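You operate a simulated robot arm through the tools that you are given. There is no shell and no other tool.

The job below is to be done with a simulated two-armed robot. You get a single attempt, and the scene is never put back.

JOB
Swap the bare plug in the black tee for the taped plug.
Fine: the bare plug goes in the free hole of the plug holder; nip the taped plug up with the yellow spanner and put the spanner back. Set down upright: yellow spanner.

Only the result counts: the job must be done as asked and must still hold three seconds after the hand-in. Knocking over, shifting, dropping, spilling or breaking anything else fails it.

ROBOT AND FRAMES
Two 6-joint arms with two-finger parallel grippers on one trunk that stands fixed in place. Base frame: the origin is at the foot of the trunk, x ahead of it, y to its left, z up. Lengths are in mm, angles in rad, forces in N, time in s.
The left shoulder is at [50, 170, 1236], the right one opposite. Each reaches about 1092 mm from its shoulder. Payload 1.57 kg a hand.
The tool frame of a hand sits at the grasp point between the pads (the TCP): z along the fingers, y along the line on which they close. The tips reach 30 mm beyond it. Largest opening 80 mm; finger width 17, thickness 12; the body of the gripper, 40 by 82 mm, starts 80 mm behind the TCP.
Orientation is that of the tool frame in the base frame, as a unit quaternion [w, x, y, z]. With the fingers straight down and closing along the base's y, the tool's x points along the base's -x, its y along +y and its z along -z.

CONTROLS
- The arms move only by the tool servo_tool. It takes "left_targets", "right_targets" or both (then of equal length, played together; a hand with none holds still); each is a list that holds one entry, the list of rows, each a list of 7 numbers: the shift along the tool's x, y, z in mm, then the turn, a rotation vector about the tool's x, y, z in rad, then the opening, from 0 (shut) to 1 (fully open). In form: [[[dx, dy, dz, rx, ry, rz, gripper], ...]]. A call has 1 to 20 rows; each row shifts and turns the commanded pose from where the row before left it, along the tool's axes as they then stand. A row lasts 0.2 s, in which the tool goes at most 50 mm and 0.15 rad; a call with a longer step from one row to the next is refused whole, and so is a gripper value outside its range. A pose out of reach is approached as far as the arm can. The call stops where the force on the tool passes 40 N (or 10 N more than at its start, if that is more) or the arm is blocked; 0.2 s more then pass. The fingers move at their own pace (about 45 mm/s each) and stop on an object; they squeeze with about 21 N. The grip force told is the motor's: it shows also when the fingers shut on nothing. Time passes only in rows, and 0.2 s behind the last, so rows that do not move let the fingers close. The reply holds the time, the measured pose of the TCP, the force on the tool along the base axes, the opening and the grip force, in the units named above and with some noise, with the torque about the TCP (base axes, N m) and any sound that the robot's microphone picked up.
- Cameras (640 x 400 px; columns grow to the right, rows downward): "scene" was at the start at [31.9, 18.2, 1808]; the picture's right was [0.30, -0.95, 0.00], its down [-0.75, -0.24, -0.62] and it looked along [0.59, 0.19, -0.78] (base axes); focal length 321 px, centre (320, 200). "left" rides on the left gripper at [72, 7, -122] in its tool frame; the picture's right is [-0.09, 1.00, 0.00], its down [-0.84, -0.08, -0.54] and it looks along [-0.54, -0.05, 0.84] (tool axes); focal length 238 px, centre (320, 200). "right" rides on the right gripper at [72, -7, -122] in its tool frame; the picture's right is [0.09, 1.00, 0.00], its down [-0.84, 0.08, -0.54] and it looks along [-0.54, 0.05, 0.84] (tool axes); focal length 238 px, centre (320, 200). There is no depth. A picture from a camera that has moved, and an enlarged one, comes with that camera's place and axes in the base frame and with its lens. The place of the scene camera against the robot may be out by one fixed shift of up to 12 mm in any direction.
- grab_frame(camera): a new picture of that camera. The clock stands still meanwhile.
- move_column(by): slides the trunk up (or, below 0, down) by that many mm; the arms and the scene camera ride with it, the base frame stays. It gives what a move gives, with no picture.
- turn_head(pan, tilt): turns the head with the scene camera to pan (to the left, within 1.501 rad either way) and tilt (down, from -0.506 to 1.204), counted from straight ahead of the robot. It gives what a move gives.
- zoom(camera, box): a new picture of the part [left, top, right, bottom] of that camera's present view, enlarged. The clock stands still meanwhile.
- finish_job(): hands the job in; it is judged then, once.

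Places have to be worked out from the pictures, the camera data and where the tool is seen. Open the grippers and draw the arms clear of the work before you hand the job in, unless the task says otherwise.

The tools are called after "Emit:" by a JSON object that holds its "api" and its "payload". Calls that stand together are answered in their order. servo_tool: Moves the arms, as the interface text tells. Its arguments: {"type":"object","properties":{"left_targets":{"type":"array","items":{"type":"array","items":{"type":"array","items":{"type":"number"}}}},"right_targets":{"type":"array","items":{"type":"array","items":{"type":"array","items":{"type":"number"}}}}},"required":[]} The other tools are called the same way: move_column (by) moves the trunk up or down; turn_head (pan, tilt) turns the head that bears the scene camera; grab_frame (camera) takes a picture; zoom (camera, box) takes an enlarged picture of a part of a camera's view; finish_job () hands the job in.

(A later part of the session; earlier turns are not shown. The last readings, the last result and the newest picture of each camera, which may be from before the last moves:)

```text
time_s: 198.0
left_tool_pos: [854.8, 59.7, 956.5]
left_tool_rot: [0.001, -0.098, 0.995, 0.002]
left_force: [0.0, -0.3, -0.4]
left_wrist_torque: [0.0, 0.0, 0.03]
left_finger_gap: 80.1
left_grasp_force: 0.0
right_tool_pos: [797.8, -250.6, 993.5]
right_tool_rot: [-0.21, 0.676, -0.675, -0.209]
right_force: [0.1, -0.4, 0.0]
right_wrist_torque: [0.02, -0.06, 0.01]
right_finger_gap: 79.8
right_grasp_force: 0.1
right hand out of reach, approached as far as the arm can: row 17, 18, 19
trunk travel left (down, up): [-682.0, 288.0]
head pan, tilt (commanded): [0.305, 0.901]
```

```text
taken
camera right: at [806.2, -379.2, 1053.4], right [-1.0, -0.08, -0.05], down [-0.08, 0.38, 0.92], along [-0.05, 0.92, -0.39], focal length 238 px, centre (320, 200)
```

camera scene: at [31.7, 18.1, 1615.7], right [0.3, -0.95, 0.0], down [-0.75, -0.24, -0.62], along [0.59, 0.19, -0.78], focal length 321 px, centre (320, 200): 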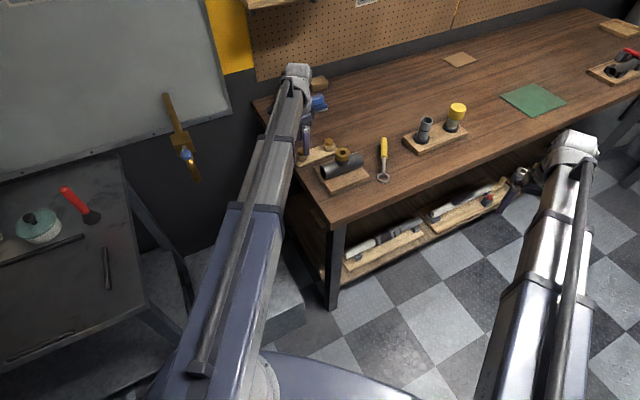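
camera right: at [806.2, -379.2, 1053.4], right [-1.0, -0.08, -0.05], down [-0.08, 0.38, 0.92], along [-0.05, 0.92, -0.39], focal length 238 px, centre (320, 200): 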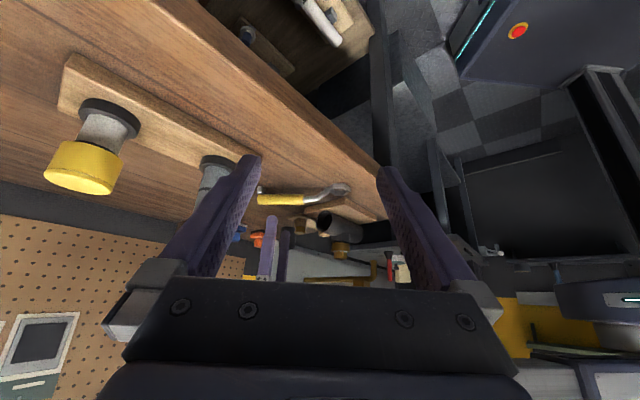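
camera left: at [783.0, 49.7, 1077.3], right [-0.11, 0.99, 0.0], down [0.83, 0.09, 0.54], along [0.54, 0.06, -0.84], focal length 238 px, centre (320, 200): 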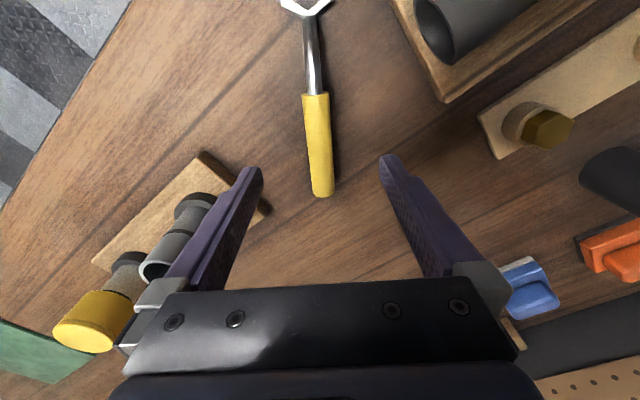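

The side view (upside-down in the picture) shows the spanner; I zoom in.

Emit:
{"api": "zoom", "payload": {"camera": "right", "box": [240, 165, 400, 265]}}

Emit:
{"api": "zoom", "payload": {"camera": "right", "box": [250, 175, 360, 215]}}

```text
4.00 times, centred on (320, 215) of right
camera zoom: at [806.2, -379.2, 1053.4], right [-1.0, -0.08, -0.05], down [-0.08, 0.38, 0.92], along [-0.05, 0.92, -0.39], focal length 953 px, centre (320, 140)
```

zoom: 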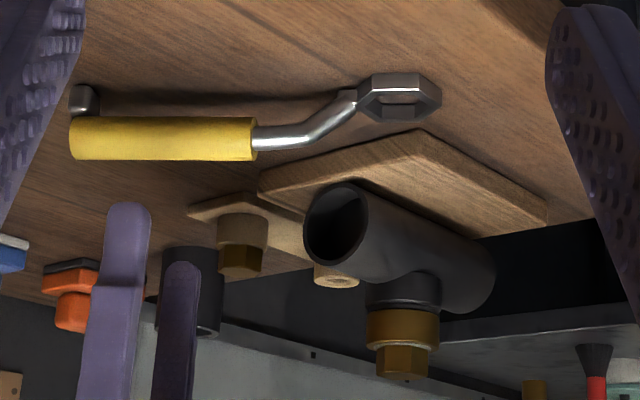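

```text
5.82 times, centred on (305, 195) of right
camera zoom: at [806.2, -379.2, 1053.4], right [-1.0, -0.08, -0.05], down [-0.08, 0.38, 0.92], along [-0.05, 0.92, -0.39], focal length 1387 px, centre (407, 229)
```

zoom: 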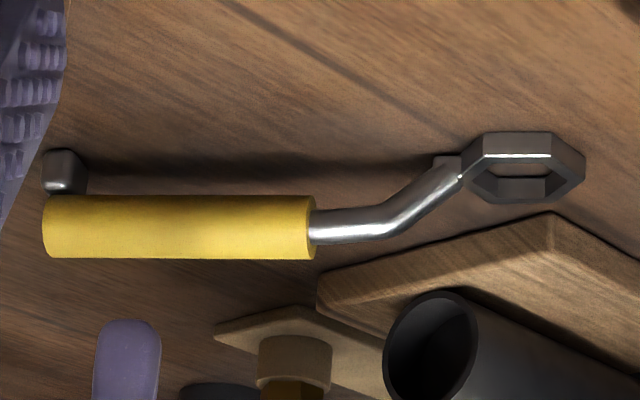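

The side view settles it: ring flat on the bench, cranked neck, level handle about 25 mm up, and a small foot under its far end. I now measure the ring in the left hand's frame by sliding the hand 50 mm toward the ring, and I bring the right hand upright again and back.

Emit:
{"api": "servo_tool", "payload": {"left_targets": [[[25, 0, 0, 0, 0, 0.016, 1], [25, 0, 0, 0, 0, 0, 1], [0, 0, 0, 0, 0, 0, 1]]]}}

Emit:
{"api": "grab_frame", "payload": {"camera": "left"}}

Emit:
{"api": "zoom", "payload": {"camera": "left", "box": [260, 20, 380, 110]}}

Emit:
{"api": "zoom", "payload": {"camera": "left", "box": [260, 110, 380, 200]}}

```text
time_s: 198.8
left_tool_pos: [804.2, 50.3, 956.4]
left_tool_rot: [0.0, -0.09, 0.996, 0.002]
left_force: [0.3, 0.4, 0.3]
left_wrist_torque: [0.0, -0.01, -0.04]
left_finger_gap: 79.8
left_grasp_force: 0.1
right_tool_pos: [798.7, -249.7, 995.1]
right_tool_rot: [0.209, -0.675, 0.675, 0.21]
right_force: [0.0, -0.9, -0.3]
right_wrist_torque: [0.01, 0.03, 0.02]
right_finger_gap: 80.2
right_grasp_force: 0.0
trunk travel left (down, up): [-682.0, 288.0]
head pan, tilt (commanded): [0.305, 0.901]
```

```text
taken
camera left: at [733.4, 40.4, 1077.1], right [-0.09, 1.0, 0.0], down [0.84, 0.07, 0.54], along [0.54, 0.05, -0.84], focal length 238 px, centre (320, 200)
```

left: 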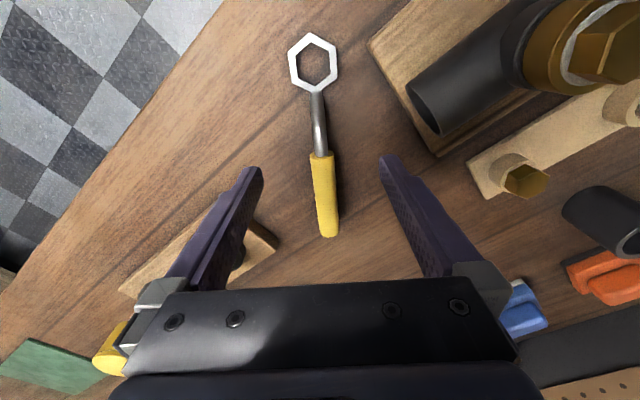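

```text
4.44 times, centred on (320, 65) of left
camera zoom: at [733.4, 40.4, 1077.1], right [-0.09, 1.0, 0.0], down [0.84, 0.07, 0.54], along [0.54, 0.05, -0.84], focal length 1059 px, centre (320, 800)
```

zoom: 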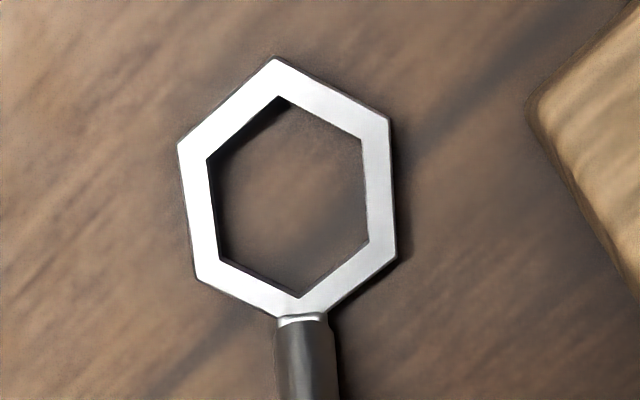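

```text
4.44 times, centred on (320, 155) of left
camera zoom: at [733.4, 40.4, 1077.1], right [-0.09, 1.0, 0.0], down [0.84, 0.07, 0.54], along [0.54, 0.05, -0.84], focal length 1059 px, centre (320, 400)
```

zoom: 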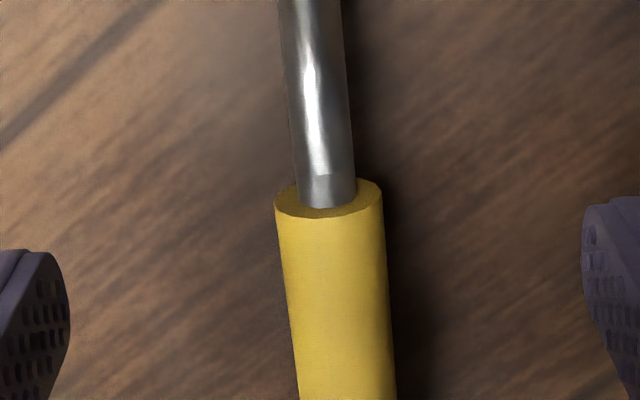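

The ring centre is at (60.9, 0.4) in the hand frame and the handle is parallel to the hand within 0.2°. I slide the hand out 41 mm so that it will grip 102 mm from the ring centre, and lower in two stages.

Emit:
{"api": "servo_tool", "payload": {"left_targets": [[[-20.5, 0, 0, 0, 0, 0, 0.65], [-20.5, 0, 0, 0, 0, 0, 0.65], [0, 0, 0, 0, 0, 0, 0.65]]]}}

Emit:
{"api": "move_column", "payload": {"by": -45}}

Emit:
{"api": "grab_frame", "payload": {"camera": "left"}}

Emit:
{"api": "zoom", "payload": {"camera": "right", "box": [230, 170, 390, 270]}}

```text
time_s: 199.6
left_tool_pos: [844.9, 56.5, 956.3]
left_tool_rot: [0.002, -0.091, 0.996, 0.003]
left_force: [0.2, -0.4, -0.6]
left_wrist_torque: [-0.01, -0.02, 0.01]
left_finger_gap: 51.8
left_grasp_force: 0.1
right_tool_pos: [798.2, -250.5, 993.7]
right_tool_rot: [0.209, -0.675, 0.676, 0.208]
right_force: [-0.2, -1.4, 0.4]
right_wrist_torque: [0.03, -0.01, -0.02]
right_finger_gap: 79.8
right_grasp_force: 0.0
trunk travel left (down, up): [-682.0, 288.0]
head pan, tilt (commanded): [0.305, 0.901]
```

```text
time_s: 200.5
left_tool_pos: [845.1, 56.9, 912.0]
left_tool_rot: [0.001, -0.091, 0.996, 0.003]
left_force: [-0.6, 0.1, 0.3]
left_wrist_torque: [0.02, -0.04, -0.01]
left_finger_gap: 52.1
left_grasp_force: 0.1
right_tool_pos: [798.6, -250.6, 950.3]
right_tool_rot: [0.209, -0.675, 0.676, 0.209]
right_force: [0.1, -0.2, 0.0]
right_wrist_torque: [0.0, -0.03, -0.01]
right_finger_gap: 80.1
right_grasp_force: 0.0
trunk travel left (down, up): [-637.0, 333.0]
head pan, tilt (commanded): [0.305, 0.901]
```

```text
taken
camera left: at [773.7, 47.9, 1032.3], right [-0.09, 1.0, 0.0], down [0.84, 0.07, 0.54], along [0.54, 0.05, -0.84], focal length 238 px, centre (320, 200)
```

left: 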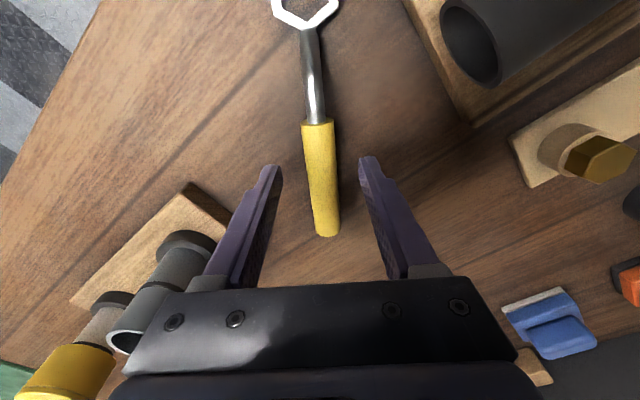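

```text
4.00 times, centred on (310, 220) of right
camera zoom: at [805.8, -379.2, 1008.6], right [-1.0, -0.08, -0.05], down [-0.08, 0.39, 0.92], along [-0.05, 0.92, -0.39], focal length 953 px, centre (360, 120)
```

zoom: 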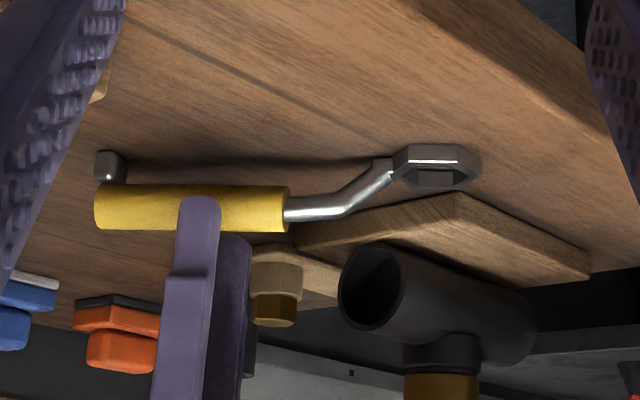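

The handle centre is at about z = 877 with 22 mm diameter. I lower 17 mm so the tips pass well below its centre, then close.

Emit:
{"api": "move_column", "payload": {"by": -17}}

Emit:
{"api": "servo_tool", "payload": {"left_targets": [[[0, 0, 0, 0, 0, 0, 0.5], [0, 0, 0, 0, 0, 0, 0.4], [0, 0, 0, 0, 0, 0, 0.3], [0, 0, 0, 0, 0, 0, 0], [0, 0, 0, 0, 0, 0, 0], [0, 0, 0, 0, 0, 0, 0]]]}}

Emit:
{"api": "zoom", "payload": {"camera": "right", "box": [230, 170, 390, 270]}}

Emit:
{"api": "grab_frame", "payload": {"camera": "left"}}

```text
time_s: 201.1
left_tool_pos: [844.6, 57.0, 894.3]
left_tool_rot: [0.002, -0.091, 0.996, 0.003]
left_force: [0.6, -1.1, -0.4]
left_wrist_torque: [0.03, -0.03, -0.01]
left_finger_gap: 52.0
left_grasp_force: 0.0
right_tool_pos: [799.8, -251.3, 933.1]
right_tool_rot: [-0.208, 0.676, -0.675, -0.21]
right_force: [0.7, 0.2, 0.0]
right_wrist_torque: [0.0, 0.0, -0.02]
right_finger_gap: 80.1
right_grasp_force: 0.0
trunk travel left (down, up): [-620.0, 350.0]
head pan, tilt (commanded): [0.305, 0.901]
```

```text
time_s: 202.5
left_tool_pos: [845.9, 56.2, 894.4]
left_tool_rot: [0.001, -0.09, 0.996, 0.003]
left_force: [0.3, -0.7, -0.1]
left_wrist_torque: [-0.03, 0.01, 0.01]
left_finger_gap: 20.9
left_grasp_force: 20.9
right_tool_pos: [798.9, -250.8, 934.0]
right_tool_rot: [0.208, -0.676, 0.676, 0.208]
right_force: [0.6, 0.3, -0.8]
right_wrist_torque: [0.0, -0.01, -0.03]
right_finger_gap: 80.0
right_grasp_force: 0.0
trunk travel left (down, up): [-620.0, 350.0]
head pan, tilt (commanded): [0.305, 0.901]
```

```text
4.00 times, centred on (310, 220) of right
camera zoom: at [805.9, -379.2, 991.5], right [-1.0, -0.08, -0.05], down [-0.08, 0.39, 0.92], along [-0.05, 0.92, -0.39], focal length 953 px, centre (360, 120)
```

zoom: 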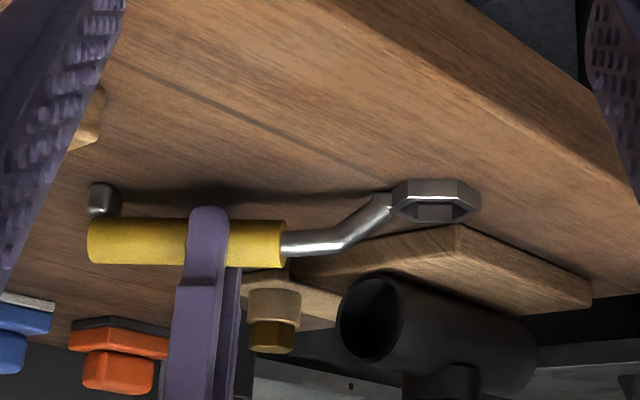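

```text
taken
camera left: at [773.8, 48.0, 1015.2], right [-0.09, 1.0, 0.0], down [0.84, 0.07, 0.54], along [0.54, 0.05, -0.84], focal length 238 px, centre (320, 200)
```

left: 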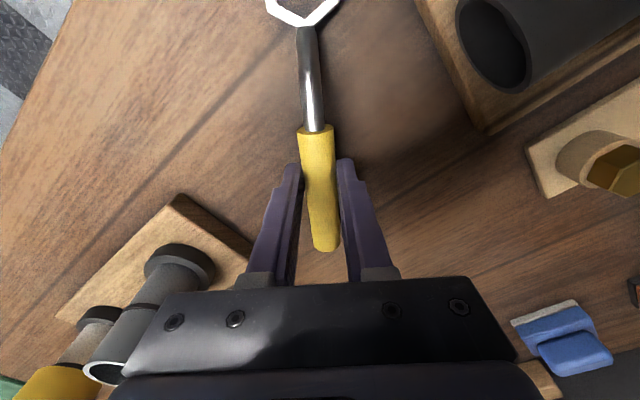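

Gripped at 20.9 mm (pose for the return: about (845.5, 56.5, 894.3), yaw 10.3°). I lift a few millimetres and check that the spanner hangs level.

Emit:
{"api": "move_column", "payload": {"by": 4}}

Emit:
{"api": "move_column", "payload": {"by": 16}}

Emit:
{"api": "zoom", "payload": {"camera": "right", "box": [230, 170, 390, 270]}}

```text
time_s: 203.1
left_tool_pos: [845.0, 56.6, 898.0]
left_tool_rot: [0.001, -0.091, 0.996, 0.002]
left_force: [-0.7, -0.5, -1.1]
left_wrist_torque: [-0.02, 0.04, 0.0]
left_finger_gap: 21.0
left_grasp_force: 21.6
right_tool_pos: [799.1, -249.8, 936.6]
right_tool_rot: [0.209, -0.675, 0.677, 0.207]
right_force: [0.5, 0.3, -0.2]
right_wrist_torque: [0.0, 0.02, -0.01]
right_finger_gap: 79.9
right_grasp_force: 0.0
trunk travel left (down, up): [-624.0, 346.0]
head pan, tilt (commanded): [0.305, 0.901]
```

```text
time_s: 203.7
left_tool_pos: [845.5, 56.6, 912.3]
left_tool_rot: [0.001, -0.091, 0.996, 0.003]
left_force: [-0.6, -0.2, -1.5]
left_wrist_torque: [0.03, 0.02, -0.03]
left_finger_gap: 21.3
left_grasp_force: 21.3
right_tool_pos: [799.1, -250.3, 951.8]
right_tool_rot: [-0.209, 0.676, -0.675, -0.209]
right_force: [-0.3, -1.0, 0.8]
right_wrist_torque: [-0.01, -0.02, 0.01]
right_finger_gap: 80.1
right_grasp_force: 0.1
trunk travel left (down, up): [-640.0, 330.0]
head pan, tilt (commanded): [0.305, 0.901]
```

```text
4.00 times, centred on (310, 220) of right
camera zoom: at [806.2, -379.3, 1011.2], right [-1.0, -0.08, -0.05], down [-0.08, 0.39, 0.92], along [-0.05, 0.92, -0.39], focal length 953 px, centre (360, 120)
```

zoom: 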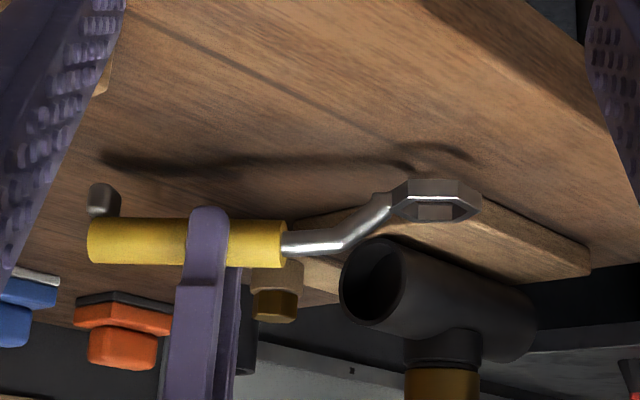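

The spanner hangs level in the grip. I raise it well above the plug, then swing it over the tee with the ring over the hex (handle at about 19.6°), and bring the right hand's camera nearer for a side view.

Emit:
{"api": "move_column", "payload": {"by": 116}}

Emit:
{"api": "servo_tool", "payload": {"left_targets": [[[0, 0, 0, 0, 0, -0.081, 0], [0, 0, 0, 0, 0, -0.081, 0], [-5.7, 37.05, 0, 0, 0, 0, 0], [-5.7, 37.05, 0, 0, 0, 0, 0], [-5.7, 37.05, 0, 0, 0, 0, 0], [-5.8, 37.05, 0, 0, 0, 0, 0], [0, 0, 0, 0, 0, 0, 0]]], "right_targets": [[[-28.9, 13.25, 19.8, 0, 0, 0, 1], [-28.9, 13.25, 19.8, 0, 0, 0, 1], [-28.9, 13.25, 19.8, 0, 0, 0, 1], [-28.9, 13.25, 19.8, 0, 0, 0, 1], [0, 0, 0, 0, 0, 0, 1], [0, 0, 0, 0, 0, 0, 1], [0, 0, 0, 0, 0, 0, 1]]]}}

Emit:
{"api": "grab_frame", "payload": {"camera": "right"}}

Emit:
{"api": "zoom", "payload": {"camera": "scene", "box": [310, 120, 410, 195]}}

Emit:
{"api": "grab_frame", "payload": {"camera": "left"}}

```text
time_s: 205.2
left_tool_pos: [844.9, 57.4, 1030.3]
left_tool_rot: [0.001, -0.091, 0.996, 0.003]
left_force: [-0.6, 0.6, -1.1]
left_wrist_torque: [-0.02, 0.03, -0.01]
left_finger_gap: 21.2
left_grasp_force: 20.4
right_tool_pos: [799.3, -250.9, 1068.2]
right_tool_rot: [-0.208, 0.676, -0.676, -0.208]
right_force: [0.9, 0.8, -1.3]
right_wrist_torque: [0.02, -0.01, 0.0]
right_finger_gap: 79.9
right_grasp_force: 0.0
trunk travel left (down, up): [-756.0, 214.0]
head pan, tilt (commanded): [0.305, 0.901]
```

```text
time_s: 206.8
left_tool_pos: [816.5, 205.0, 1030.4]
left_tool_rot: [0.002, -0.171, 0.985, 0.002]
left_force: [-0.1, 0.6, -1.3]
left_wrist_torque: [0.0, -0.05, -0.03]
left_finger_gap: 21.2
left_grasp_force: 21.1
right_tool_pos: [746.9, -110.3, 1067.2]
right_tool_rot: [-0.208, 0.676, -0.675, -0.209]
right_force: [0.1, 0.5, -0.6]
right_wrist_torque: [0.02, 0.04, 0.0]
right_finger_gap: 80.1
right_grasp_force: 0.0
trunk travel left (down, up): [-756.0, 214.0]
head pan, tilt (commanded): [0.305, 0.901]
```

```text
taken
camera right: at [754.0, -237.9, 1127.3], right [-1.0, -0.08, -0.05], down [-0.08, 0.39, 0.92], along [-0.05, 0.92, -0.39], focal length 238 px, centre (320, 200)
```

right: 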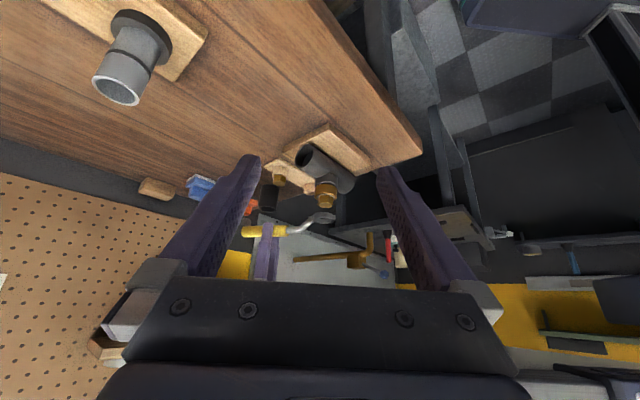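

```text
5.33 times, centred on (360, 158) of scene
camera zoom: at [32.2, 17.6, 1712.7], right [0.3, -0.95, 0.0], down [-0.75, -0.24, -0.62], along [0.59, 0.19, -0.78], focal length 1713 px, centre (107, 427)
```

zoom: 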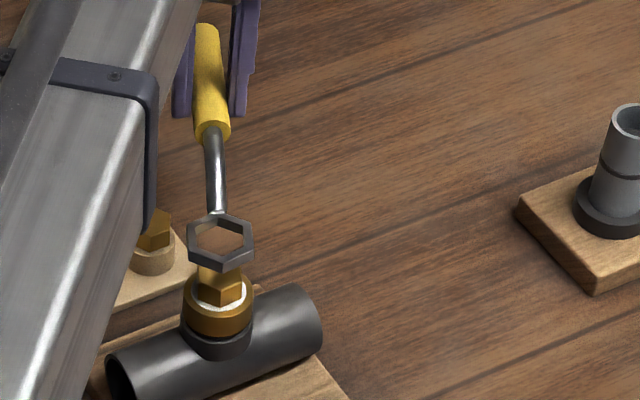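

```text
taken
camera left: at [747.5, 185.1, 1151.0], right [-0.25, 0.97, 0.0], down [0.81, 0.21, 0.54], along [0.53, 0.14, -0.84], focal length 238 px, centre (320, 200)
```

left: 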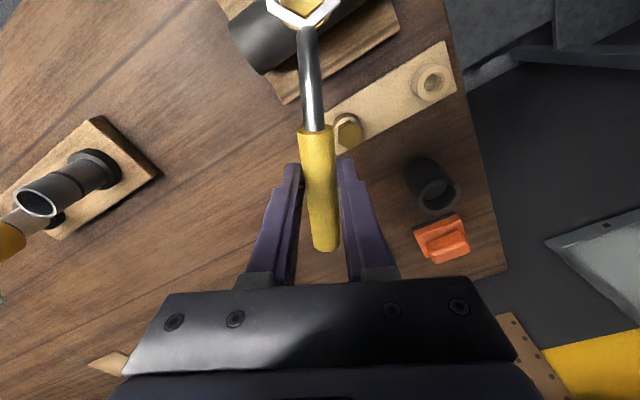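

The ring is nearly over the hex. I zoom in from both the scene and right cameras to check alignment before lowering.

Emit:
{"api": "zoom", "payload": {"camera": "scene", "box": [335, 150, 375, 180]}}

Emit:
{"api": "zoom", "payload": {"camera": "right", "box": [280, 160, 380, 235]}}

Emit:
{"api": "zoom", "payload": {"camera": "left", "box": [250, 0, 370, 75]}}

```text
13.33 times, centred on (355, 165) of scene
camera zoom: at [32.2, 17.6, 1712.7], right [0.3, -0.95, 0.0], down [-0.75, -0.24, -0.62], along [0.59, 0.19, -0.78], focal length 4283 px, centre (-147, 667)
```

zoom: 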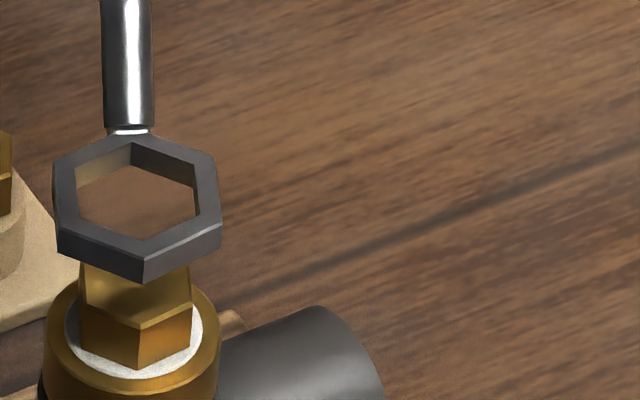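

```text
5.33 times, centred on (330, 198) of right
camera zoom: at [754.0, -237.9, 1127.3], right [-1.0, -0.08, -0.05], down [-0.08, 0.39, 0.92], along [-0.05, 0.92, -0.39], focal length 1271 px, centre (267, 213)
```

zoom: 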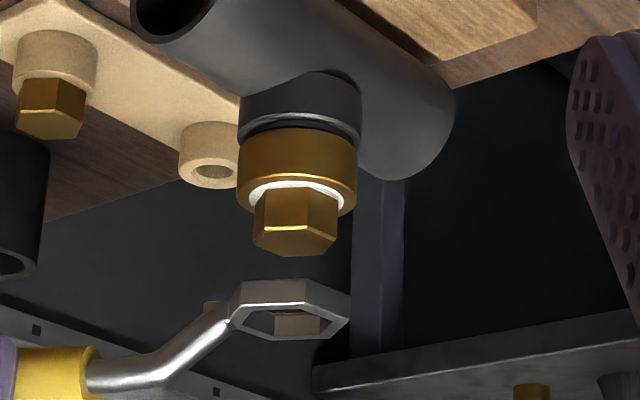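

```text
5.33 times, centred on (310, 38) of left
camera zoom: at [747.5, 185.1, 1151.0], right [-0.25, 0.97, 0.0], down [0.81, 0.21, 0.54], along [0.53, 0.14, -0.84], focal length 1271 px, centre (373, 1067)
```

zoom: 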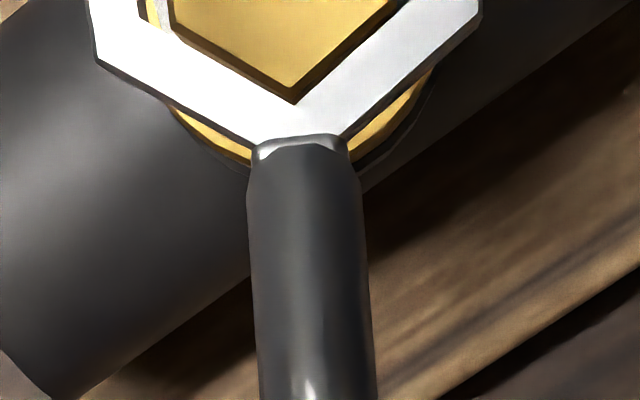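

From the three views the ring needs to move about 1.5 mm along the hand's +x and 1.5 mm along −y. I apply that, lower 14 mm and look again.

Emit:
{"api": "servo_tool", "payload": {"left_targets": [[[1.5, -1.5, 0, 0, 0, 0, 0], [0, 0, 0, 0, 0, 0, 0]]]}}

Emit:
{"api": "move_column", "payload": {"by": -14}}

Emit:
{"api": "zoom", "payload": {"camera": "scene", "box": [335, 150, 375, 180]}}

Emit:
{"api": "zoom", "payload": {"camera": "right", "box": [280, 160, 380, 235]}}

Emit:
{"api": "zoom", "payload": {"camera": "left", "box": [250, 0, 370, 75]}}

```text
time_s: 207.4
left_tool_pos: [816.4, 203.8, 1030.6]
left_tool_rot: [0.001, -0.171, 0.985, 0.002]
left_force: [0.9, 0.5, -1.0]
left_wrist_torque: [-0.01, -0.01, -0.01]
left_finger_gap: 21.3
left_grasp_force: 21.3
right_tool_pos: [747.2, -108.2, 1068.4]
right_tool_rot: [0.209, -0.675, 0.676, 0.208]
right_force: [-0.5, 0.0, 0.6]
right_wrist_torque: [0.04, -0.02, -0.02]
right_finger_gap: 80.3
right_grasp_force: 0.1
trunk travel left (down, up): [-756.0, 214.0]
head pan, tilt (commanded): [0.305, 0.901]
```

```text
time_s: 208.0
left_tool_pos: [815.5, 203.1, 1016.2]
left_tool_rot: [0.001, -0.17, 0.985, 0.003]
left_force: [-1.4, -0.4, -1.3]
left_wrist_torque: [0.02, -0.01, -0.01]
left_finger_gap: 21.0
left_grasp_force: 20.9
right_tool_pos: [746.2, -108.4, 1054.4]
right_tool_rot: [-0.208, 0.676, -0.676, -0.209]
right_force: [1.7, 0.0, 0.4]
right_wrist_torque: [0.0, 0.02, 0.01]
right_finger_gap: 80.2
right_grasp_force: 0.0
trunk travel left (down, up): [-742.0, 228.0]
head pan, tilt (commanded): [0.305, 0.901]
```

```text
13.33 times, centred on (355, 165) of scene
camera zoom: at [31.8, 18.1, 1698.6], right [0.3, -0.95, 0.0], down [-0.75, -0.24, -0.62], along [0.59, 0.19, -0.78], focal length 4283 px, centre (-147, 667)
```

zoom: 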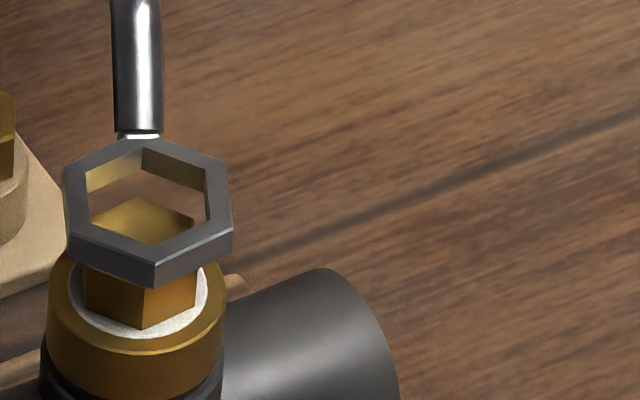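

```text
5.33 times, centred on (330, 198) of right
camera zoom: at [753.6, -237.6, 1113.5], right [-1.0, -0.08, -0.05], down [-0.08, 0.39, 0.92], along [-0.05, 0.92, -0.39], focal length 1271 px, centre (267, 213)
```

zoom: 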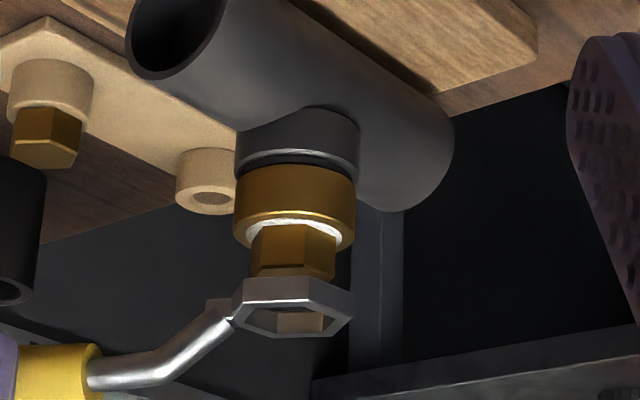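

```text
5.33 times, centred on (310, 38) of left
camera zoom: at [746.5, 182.6, 1137.2], right [-0.25, 0.97, 0.0], down [0.81, 0.21, 0.54], along [0.53, 0.14, -0.84], focal length 1271 px, centre (373, 1067)
```

zoom: 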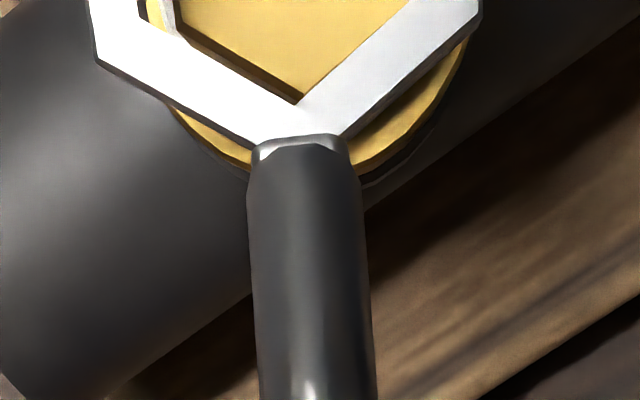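

The ring is now within about 0.6 mm; a small correction back (−0.2, +0.5) is indicated. I apply it and lower 7 mm, to just above the hex.

Emit:
{"api": "servo_tool", "payload": {"left_targets": [[[-0.2, 0.5, 0, 0, 0, 0, 0], [0, 0, 0, 0, 0, 0, 0]]]}}

Emit:
{"api": "move_column", "payload": {"by": -7}}

Emit:
{"api": "zoom", "payload": {"camera": "scene", "box": [335, 150, 375, 180]}}

Emit:
{"api": "zoom", "payload": {"camera": "right", "box": [300, 175, 360, 220]}}

Emit:
{"api": "zoom", "payload": {"camera": "left", "box": [250, 0, 370, 75]}}

```text
time_s: 208.6
left_tool_pos: [815.8, 203.8, 1017.2]
left_tool_rot: [0.002, -0.171, 0.985, 0.002]
left_force: [-0.2, -0.1, -0.3]
left_wrist_torque: [0.03, 0.02, -0.01]
left_finger_gap: 20.9
left_grasp_force: 20.7
right_tool_pos: [747.0, -107.5, 1053.6]
right_tool_rot: [-0.208, 0.676, -0.675, -0.209]
right_force: [-0.3, -0.3, -0.2]
right_wrist_torque: [0.02, 0.0, 0.01]
right_finger_gap: 80.0
right_grasp_force: 0.0
trunk travel left (down, up): [-742.0, 228.0]
head pan, tilt (commanded): [0.305, 0.901]
```

```text
time_s: 209.2
left_tool_pos: [815.2, 203.3, 1009.3]
left_tool_rot: [0.002, -0.171, 0.985, 0.001]
left_force: [-0.1, -0.2, -2.1]
left_wrist_torque: [0.02, -0.02, -0.02]
left_finger_gap: 21.4
left_grasp_force: 21.2
right_tool_pos: [745.8, -108.5, 1048.2]
right_tool_rot: [-0.209, 0.676, -0.676, -0.209]
right_force: [-0.8, 0.4, 0.1]
right_wrist_torque: [0.02, 0.05, 0.01]
right_finger_gap: 79.7
right_grasp_force: 0.1
trunk travel left (down, up): [-735.0, 235.0]
head pan, tilt (commanded): [0.305, 0.901]
```

```text
13.33 times, centred on (355, 165) of scene
camera zoom: at [31.9, 18.2, 1691.6], right [0.3, -0.95, 0.0], down [-0.75, -0.24, -0.62], along [0.59, 0.19, -0.78], focal length 4283 px, centre (-147, 667)
```

zoom: 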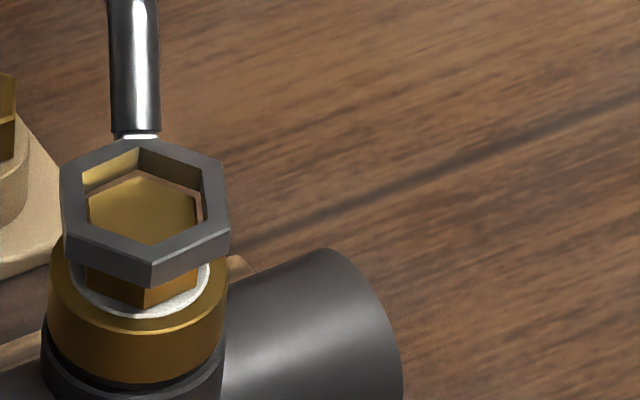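

```text
8.89 times, centred on (330, 198) of right
camera zoom: at [753.7, -237.6, 1106.5], right [-1.0, -0.08, -0.05], down [-0.08, 0.39, 0.92], along [-0.05, 0.92, -0.39], focal length 2119 px, centre (231, 222)
```

zoom: 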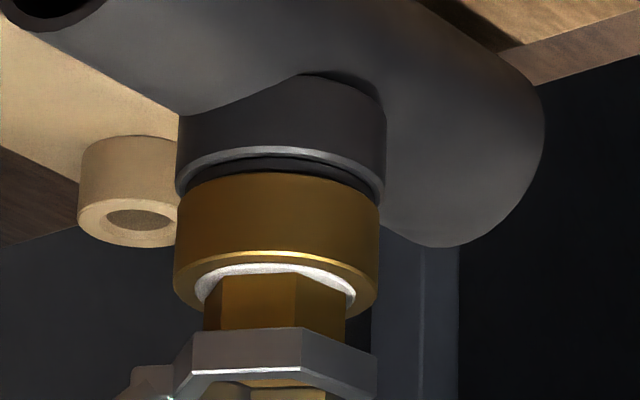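

```text
5.33 times, centred on (310, 38) of left
camera zoom: at [746.3, 183.3, 1130.1], right [-0.25, 0.97, 0.0], down [0.81, 0.21, 0.54], along [0.53, 0.14, -0.84], focal length 1271 px, centre (373, 1067)
```

zoom: 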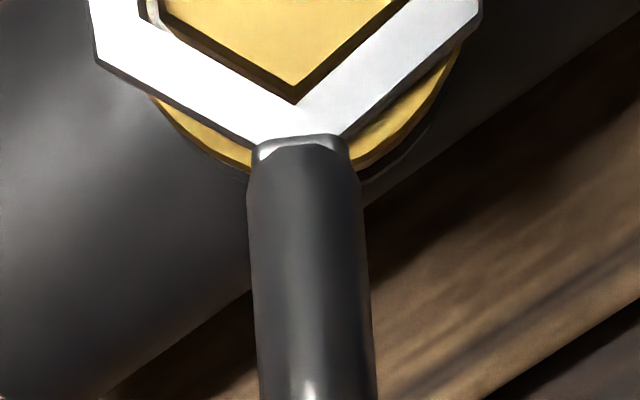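

All three views now show the ring concentric with the hex. I lower in small steps and watch the force as the ring goes over it.

Emit:
{"api": "move_column", "payload": {"by": -3}}

Emit:
{"api": "move_column", "payload": {"by": -2}}

```text
time_s: 209.7
left_tool_pos: [815.8, 203.2, 1006.9]
left_tool_rot: [0.0, -0.171, 0.985, 0.002]
left_force: [-0.3, -0.5, -1.0]
left_wrist_torque: [-0.07, 0.01, 0.0]
left_finger_gap: 20.8
left_grasp_force: 20.9
right_tool_pos: [746.9, -108.5, 1044.0]
right_tool_rot: [-0.208, 0.676, -0.676, -0.209]
right_force: [-0.7, -0.6, 0.7]
right_wrist_torque: [0.02, -0.02, -0.03]
right_finger_gap: 80.1
right_grasp_force: 0.0
trunk travel left (down, up): [-732.0, 238.0]
head pan, tilt (commanded): [0.305, 0.901]
```

```text
time_s: 210.2
left_tool_pos: [815.4, 203.5, 1002.9]
left_tool_rot: [0.002, -0.171, 0.985, 0.002]
left_force: [0.0, 0.8, -1.6]
left_wrist_torque: [-0.02, 0.01, 0.01]
left_finger_gap: 21.4
left_grasp_force: 21.7
right_tool_pos: [747.2, -108.8, 1043.2]
right_tool_rot: [-0.209, 0.676, -0.675, -0.209]
right_force: [-0.8, -0.8, 0.3]
right_wrist_torque: [-0.02, -0.01, -0.01]
right_finger_gap: 80.2
right_grasp_force: 0.0
trunk travel left (down, up): [-730.0, 240.0]
head pan, tilt (commanded): [0.305, 0.901]
```

No contact though the ring's lower face should now be below the hex top. I keep lowering.

Emit:
{"api": "move_column", "payload": {"by": -3}}

Emit:
{"api": "move_column", "payload": {"by": -3}}

Emit:
{"api": "zoom", "payload": {"camera": "scene", "box": [335, 150, 375, 180]}}

Emit:
{"api": "zoom", "payload": {"camera": "right", "box": [300, 175, 360, 220]}}

```text
time_s: 210.7
left_tool_pos: [815.9, 203.7, 1001.4]
left_tool_rot: [0.002, -0.171, 0.985, 0.002]
left_force: [1.0, 0.8, -0.3]
left_wrist_torque: [-0.02, 0.03, -0.01]
left_finger_gap: 21.0
left_grasp_force: 20.8
right_tool_pos: [748.1, -109.6, 1039.8]
right_tool_rot: [-0.208, 0.676, -0.675, -0.208]
right_force: [-0.2, -0.2, 0.2]
right_wrist_torque: [-0.02, -0.02, 0.0]
right_finger_gap: 79.8
right_grasp_force: 0.1
trunk travel left (down, up): [-727.0, 243.0]
head pan, tilt (commanded): [0.305, 0.901]
```

```text
time_s: 211.2
left_tool_pos: [816.0, 203.0, 997.6]
left_tool_rot: [0.001, -0.172, 0.985, 0.002]
left_force: [2.9, 1.0, 1.8]
left_wrist_torque: [0.02, -0.14, 0.0]
left_finger_gap: 21.4
left_grasp_force: 21.6
right_tool_pos: [746.5, -108.4, 1036.6]
right_tool_rot: [-0.209, 0.676, -0.675, -0.208]
right_force: [0.4, 0.0, -0.5]
right_wrist_torque: [0.05, 0.01, -0.01]
right_finger_gap: 80.0
right_grasp_force: 0.1
trunk travel left (down, up): [-724.0, 246.0]
head pan, tilt (commanded): [0.305, 0.901]
```

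```text
13.33 times, centred on (355, 165) of scene
camera zoom: at [32.1, 18.2, 1680.6], right [0.3, -0.95, 0.0], down [-0.75, -0.24, -0.62], along [0.59, 0.19, -0.78], focal length 4283 px, centre (-147, 667)
```

zoom: 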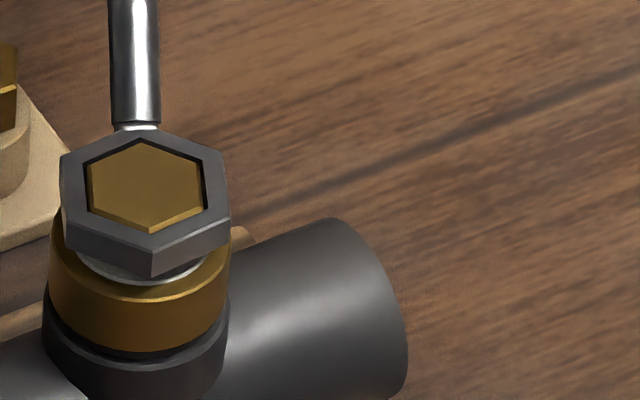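

```text
8.89 times, centred on (330, 198) of right
camera zoom: at [753.9, -237.5, 1095.3], right [-1.0, -0.08, -0.05], down [-0.08, 0.39, 0.92], along [-0.05, 0.92, -0.39], focal length 2119 px, centre (231, 222)
```

zoom: 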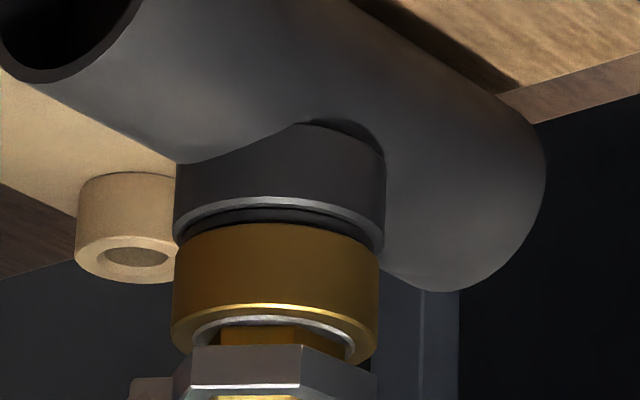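

The ring is fully over the hex, its top flush with the head. I lower 2 mm more for security.

Emit:
{"api": "move_column", "payload": {"by": -2}}

```text
time_s: 211.8
left_tool_pos: [816.5, 204.1, 997.3]
left_tool_rot: [0.002, -0.171, 0.985, 0.001]
left_force: [6.3, 2.4, 6.3]
left_wrist_torque: [-0.08, 0.16, -0.01]
left_finger_gap: 21.0
left_grasp_force: 20.6
right_tool_pos: [746.6, -108.7, 1034.4]
right_tool_rot: [0.208, -0.675, 0.676, 0.209]
right_force: [0.2, 0.3, -0.5]
right_wrist_torque: [0.0, 0.02, -0.02]
right_finger_gap: 80.0
right_grasp_force: 0.0
trunk travel left (down, up): [-722.0, 248.0]
head pan, tilt (commanded): [0.305, 0.901]
```

Light outward push, so I relieve it by 0.4 mm and start tightening clockwise: an arc about the plug axis, 0.1 rad first.

Emit:
{"api": "servo_tool", "payload": {"left_targets": [[[-0.4, 0, 0, 0, 0, 0, 0], [0.08, -4.08, 0, 0, 0, 0.04, 0], [0.08, -4.08, 0, 0, 0, 0.04, 0], [0, 0, 0, 0, 0, 0, 0]]]}}

```text
time_s: 212.8
left_tool_pos: [818.7, 196.0, 997.0]
left_tool_rot: [0.0, -0.131, 0.991, 0.002]
left_force: [0.7, 2.2, 0.3]
left_wrist_torque: [0.15, -0.26, -0.08]
left_finger_gap: 21.2
left_grasp_force: 21.3
right_tool_pos: [746.1, -108.6, 1034.6]
right_tool_rot: [-0.207, 0.676, -0.676, -0.208]
right_force: [-0.2, 0.5, 0.4]
right_wrist_torque: [0.0, -0.03, 0.03]
right_finger_gap: 80.1
right_grasp_force: 0.0
trunk travel left (down, up): [-722.0, 248.0]
head pan, tilt (commanded): [0.305, 0.901]
```

Only free play so far. I continue 0.12 rad and watch the force build.

Emit:
{"api": "servo_tool", "payload": {"left_targets": [[[0.08, -4.08, 0, 0, 0, 0.04, 0], [0.08, -4.08, 0, 0, 0, 0.04, 0], [0.08, -4.08, 0, 0, 0, 0.04, 0], [0, 0, 0, 0, 0, 0, 0]]]}}

```text
time_s: 213.8
left_tool_pos: [821.4, 184.2, 996.7]
left_tool_rot: [0.0, -0.071, 0.997, 0.002]
left_force: [0.4, 3.4, -0.1]
left_wrist_torque: [0.12, -0.32, -0.07]
left_finger_gap: 21.0
left_grasp_force: 20.7
right_tool_pos: [747.4, -109.4, 1035.0]
right_tool_rot: [0.208, -0.676, 0.676, 0.208]
right_force: [-0.6, -0.5, -0.1]
right_wrist_torque: [0.02, -0.01, 0.02]
right_finger_gap: 80.0
right_grasp_force: 0.0
trunk travel left (down, up): [-722.0, 248.0]
head pan, tilt (commanded): [0.305, 0.901]
```

About 0.35 N m at the handle. I check visually that the hex is turning with the ring and continue.

Emit:
{"api": "servo_tool", "payload": {"left_targets": [[[0.08, -4.08, 0, 0, 0, 0.04, 0], [0.08, -4.08, 0, 0, 0, 0.04, 0], [0.08, -4.08, 0, 0, 0, 0.04, 0], [0.08, -4.08, 0, 0, 0, 0.04, 0], [0, 0, 0, 0, 0, 0, 0]]]}}

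Emit:
{"api": "zoom", "payload": {"camera": "scene", "box": [335, 145, 385, 182.5]}}

```text
time_s: 214.9
left_tool_pos: [823.5, 167.6, 996.1]
left_tool_rot: [0.001, 0.009, 1.0, 0.002]
left_force: [1.6, 4.2, 1.3]
left_wrist_torque: [0.14, -0.18, -0.11]
left_finger_gap: 20.8
left_grasp_force: 20.6
right_tool_pos: [747.2, -107.9, 1033.8]
right_tool_rot: [0.208, -0.675, 0.676, 0.207]
right_force: [-0.1, -0.3, 0.7]
right_wrist_torque: [0.0, 0.0, 0.0]
right_finger_gap: 79.9
right_grasp_force: 0.1
trunk travel left (down, up): [-722.0, 248.0]
head pan, tilt (commanded): [0.305, 0.901]
```

```text
10.67 times, centred on (360, 164) of scene
camera zoom: at [31.9, 18.7, 1678.7], right [0.3, -0.95, 0.0], down [-0.75, -0.24, -0.62], along [0.59, 0.19, -0.78], focal length 3426 px, centre (-107, 587)
```

zoom: 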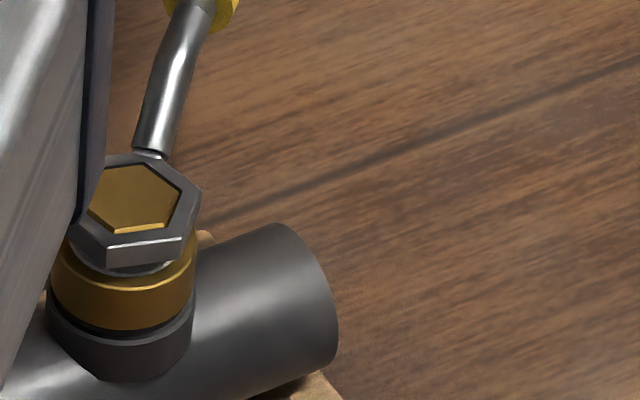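

The hex turns with the ring and torque is rising slowly (≈0.45 N m). I continue clockwise another 0.24 rad.

Emit:
{"api": "servo_tool", "payload": {"left_targets": [[[0.08, -4.08, 0, 0, 0, 0.04, 0], [0.08, -4.08, 0, 0, 0, 0.04, 0], [0.08, -4.08, 0, 0, 0, 0.04, 0], [0.08, -4.08, 0, 0, 0, 0.04, 0], [0.08, -4.08, 0, 0, 0, 0.04, 0], [0.08, -4.08, 0, 0, 0, 0.04, 0], [0, 0, 0, 0, 0, 0, 0]]]}}

```text
time_s: 216.6
left_tool_pos: [819.7, 144.0, 996.2]
left_tool_rot: [0.0, 0.128, 0.992, 0.003]
left_force: [-2.5, 5.5, -1.8]
left_wrist_torque: [0.01, -0.3, 0.0]
left_finger_gap: 21.2
left_grasp_force: 20.8
right_tool_pos: [746.4, -107.7, 1034.9]
right_tool_rot: [0.208, -0.676, 0.676, 0.208]
right_force: [1.2, 0.4, 0.3]
right_wrist_torque: [0.02, 0.01, -0.05]
right_finger_gap: 80.0
right_grasp_force: 0.1
trunk travel left (down, up): [-722.0, 248.0]
head pan, tilt (commanded): [0.305, 0.901]
```

Torque ≈ 0.48 N m after 34°, still climbing slowly. I continue with another 0.28 rad, with a slight inward trim.

Emit:
{"api": "servo_tool", "payload": {"left_targets": [[[0.38, -4.08, 0, 0, 0, 0.04, 0], [0.08, -4.08, 0, 0, 0, 0.04, 0], [0.08, -4.08, 0, 0, 0, 0.04, 0], [0.08, -4.08, 0, 0, 0, 0.04, 0], [0.08, -4.08, 0, 0, 0, 0.04, 0], [0.08, -4.08, 0, 0, 0, 0.04, 0], [0.08, -4.08, 0, 0, 0, 0.04, 0], [0, 0, 0, 0, 0, 0, 0]]]}}

Emit:
{"api": "zoom", "payload": {"camera": "right", "box": [290, 165, 370, 225]}}

Emit:
{"api": "zoom", "payload": {"camera": "scene", "box": [335, 145, 385, 182.5]}}

```text
time_s: 218.3
left_tool_pos: [808.8, 120.4, 996.3]
left_tool_rot: [0.0, 0.265, 0.964, 0.003]
left_force: [16.5, 20.9, 7.3]
left_wrist_torque: [0.55, -0.14, 0.23]
left_finger_gap: 21.7
left_grasp_force: 20.9
right_tool_pos: [746.9, -107.2, 1033.7]
right_tool_rot: [-0.208, 0.676, -0.676, -0.208]
right_force: [0.3, 0.0, -0.1]
right_wrist_torque: [0.01, 0.03, 0.01]
right_finger_gap: 79.9
right_grasp_force: 0.0
trunk travel left (down, up): [-722.0, 248.0]
head pan, tilt (commanded): [0.305, 0.901]
```

```text
6.67 times, centred on (330, 195) of right
camera zoom: at [754.6, -235.7, 1093.3], right [-1.0, -0.08, -0.05], down [-0.08, 0.39, 0.92], along [-0.05, 0.92, -0.39], focal length 1589 px, centre (253, 233)
```

zoom: 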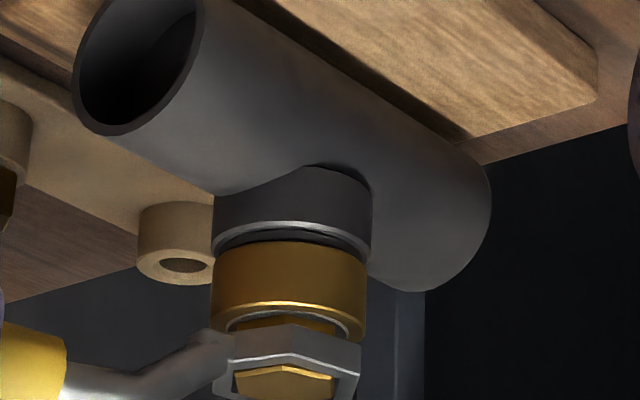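

```text
10.67 times, centred on (360, 164) of scene
camera zoom: at [33.1, 20.8, 1678.6], right [0.3, -0.95, 0.0], down [-0.75, -0.24, -0.62], along [0.59, 0.19, -0.78], focal length 3426 px, centre (-107, 587)
```

zoom: 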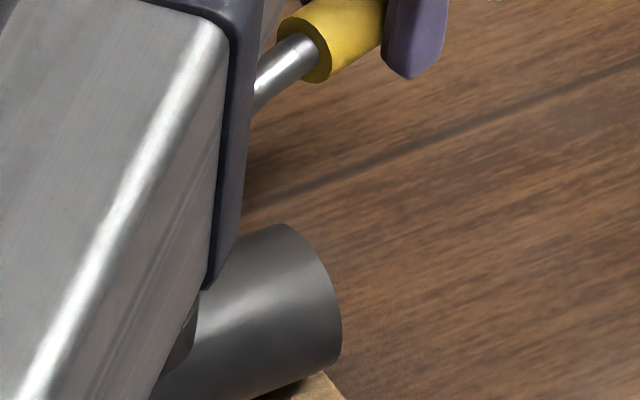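

The torque has jumped: about 26 N tangentially at 102 mm, i.e. ≈2.7 N m, so the plug has come up tight on its seat. I lean on it a touch more in very small steps.

Emit:
{"api": "servo_tool", "payload": {"left_targets": [[[0.01, -0.7, 0, 0, 0, 0.007, 0], [0, 0, 0, 0, 0, 0, 0]]]}}

```text
time_s: 218.9
left_tool_pos: [807.4, 119.3, 995.6]
left_tool_rot: [0.0, 0.268, 0.963, 0.003]
left_force: [16.9, 23.0, 6.9]
left_wrist_torque: [0.48, -0.27, 0.22]
left_finger_gap: 21.2
left_grasp_force: 20.6
right_tool_pos: [747.3, -106.7, 1033.3]
right_tool_rot: [-0.207, 0.677, -0.675, -0.208]
right_force: [-1.0, 0.9, 0.1]
right_wrist_torque: [0.01, 0.02, 0.03]
right_finger_gap: 80.2
right_grasp_force: 0.2
trunk travel left (down, up): [-722.0, 248.0]
head pan, tilt (commanded): [0.305, 0.901]
```

Now ≈2.9 N m. I add a little more, staying below the 40 N stop.

Emit:
{"api": "servo_tool", "payload": {"left_targets": [[[0.01, -0.8, 0, 0, 0, 0.008, 0], [0.01, -0.8, 0, 0, 0, 0.008, 0], [0, 0, 0, 0, 0, 0, 0]]]}}

```text
time_s: 219.8
left_tool_pos: [808.1, 117.9, 995.4]
left_tool_rot: [0.0, 0.276, 0.961, 0.004]
left_force: [16.5, 23.0, 4.3]
left_wrist_torque: [0.43, -0.36, 0.26]
left_finger_gap: 21.6
left_grasp_force: 21.3
right_tool_pos: [747.3, -107.1, 1034.4]
right_tool_rot: [-0.207, 0.676, -0.675, -0.209]
right_force: [-0.5, -0.2, -0.2]
right_wrist_torque: [0.03, 0.02, 0.0]
right_finger_gap: 79.8
right_grasp_force: 0.0
trunk travel left (down, up): [-722.0, 248.0]
head pan, tilt (commanded): [0.305, 0.901]
```

The force holds at about 28 N (≈2.9 N m plus wrist torque) while I advance. I advance a further 0.024 rad to see if it is truly solid.

Emit:
{"api": "servo_tool", "payload": {"left_targets": [[[0.01, -0.8, 0, 0, 0, 0.008, 0], [0.01, -0.8, 0, 0, 0, 0.008, 0], [0.01, -0.8, 0, 0, 0, 0.008, 0], [0, 0, 0, 0, 0, 0, 0]]]}}

Emit:
{"api": "zoom", "payload": {"camera": "left", "box": [220, 0, 420, 125]}}

Emit:
{"api": "zoom", "payload": {"camera": "left", "box": [240, 125, 400, 260]}}

```text
time_s: 220.8
left_tool_pos: [805.8, 116.5, 995.5]
left_tool_rot: [0.0, 0.288, 0.958, 0.003]
left_force: [17.7, 23.1, 6.4]
left_wrist_torque: [0.43, -0.36, 0.31]
left_finger_gap: 21.7
left_grasp_force: 20.9
right_tool_pos: [748.3, -106.5, 1034.0]
right_tool_rot: [-0.207, 0.676, -0.675, -0.209]
right_force: [-0.2, -0.2, -0.2]
right_wrist_torque: [-0.03, -0.04, -0.01]
right_finger_gap: 79.9
right_grasp_force: 0.1
trunk travel left (down, up): [-722.0, 248.0]
head pan, tilt (commanded): [0.305, 0.901]
```

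```text
3.20 times, centred on (320, 62) of left
camera zoom: at [750.5, 158.8, 1116.6], right [0.62, 0.78, 0.01], down [0.66, -0.53, 0.54], along [0.43, -0.33, -0.84], focal length 763 px, centre (320, 640)
```

zoom: 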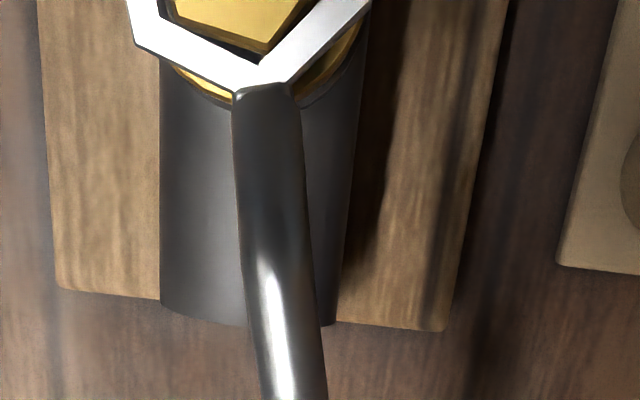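

```text
2.96 times, centred on (320, 192) of left
camera zoom: at [750.5, 158.8, 1116.6], right [0.62, 0.78, 0.01], down [0.66, -0.53, 0.54], along [0.43, -0.33, -0.84], focal length 706 px, centre (320, 222)
```

zoom: 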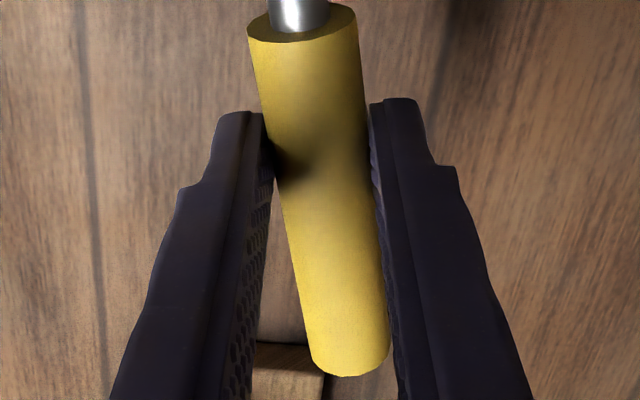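

The left view shows the handle starting to pivot in the fingers while the plug stays put, so the plug is solidly nipped up at about 3 N m. I back off the load along the arc.

Emit:
{"api": "servo_tool", "payload": {"left_targets": [[[0.01, 1.5, 0, 0, 0, -0.015, 0], [0.01, 1.5, 0, 0, 0, -0.015, 0], [0.01, 1.5, 0, 0, 0, -0.015, 0], [0, 0, 0, 0, 0, 0, 0]]]}}

Emit:
{"api": "zoom", "payload": {"camera": "left", "box": [240, 125, 400, 260]}}

```text
time_s: 221.8
left_tool_pos: [807.5, 118.8, 996.4]
left_tool_rot: [-0.001, 0.264, 0.965, 0.004]
left_force: [15.2, 20.8, 2.9]
left_wrist_torque: [0.27, -0.48, 0.32]
left_finger_gap: 21.4
left_grasp_force: 21.1
right_tool_pos: [747.5, -107.7, 1033.9]
right_tool_rot: [-0.207, 0.676, -0.676, -0.208]
right_force: [-0.2, 0.4, 1.2]
right_wrist_torque: [-0.03, -0.01, -0.03]
right_finger_gap: 79.9
right_grasp_force: 0.1
trunk travel left (down, up): [-722.0, 248.0]
head pan, tilt (commanded): [0.305, 0.901]
```

```text
2.96 times, centred on (320, 192) of left
camera zoom: at [750.5, 159.3, 1116.6], right [0.59, 0.81, 0.01], down [0.68, -0.5, 0.54], along [0.44, -0.31, -0.84], focal length 706 px, centre (320, 222)
```

zoom: 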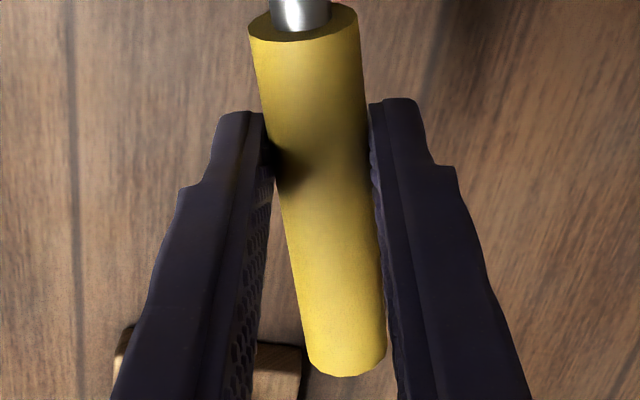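

Still about 25 N, so more wind-up remains. I back off further.

Emit:
{"api": "servo_tool", "payload": {"left_targets": [[[0.01, 1.5, 0, 0, 0, -0.015, 0], [0.01, 1.5, 0, 0, 0, -0.015, 0], [0.01, 1.5, 0, 0, 0, -0.015, 0], [0, 0, 0, 0, 0, 0, 0]]]}}

```text
time_s: 222.8
left_tool_pos: [810.8, 123.2, 996.4]
left_tool_rot: [0.0, 0.243, 0.97, 0.003]
left_force: [13.1, 18.4, 3.1]
left_wrist_torque: [0.22, -0.49, 0.29]
left_finger_gap: 21.5
left_grasp_force: 21.0
right_tool_pos: [746.9, -107.0, 1034.5]
right_tool_rot: [0.208, -0.676, 0.676, 0.208]
right_force: [-0.1, -0.3, 0.7]
right_wrist_torque: [-0.01, 0.01, -0.03]
right_finger_gap: 80.0
right_grasp_force: 0.1
trunk travel left (down, up): [-722.0, 248.0]
head pan, tilt (commanded): [0.305, 0.901]
```

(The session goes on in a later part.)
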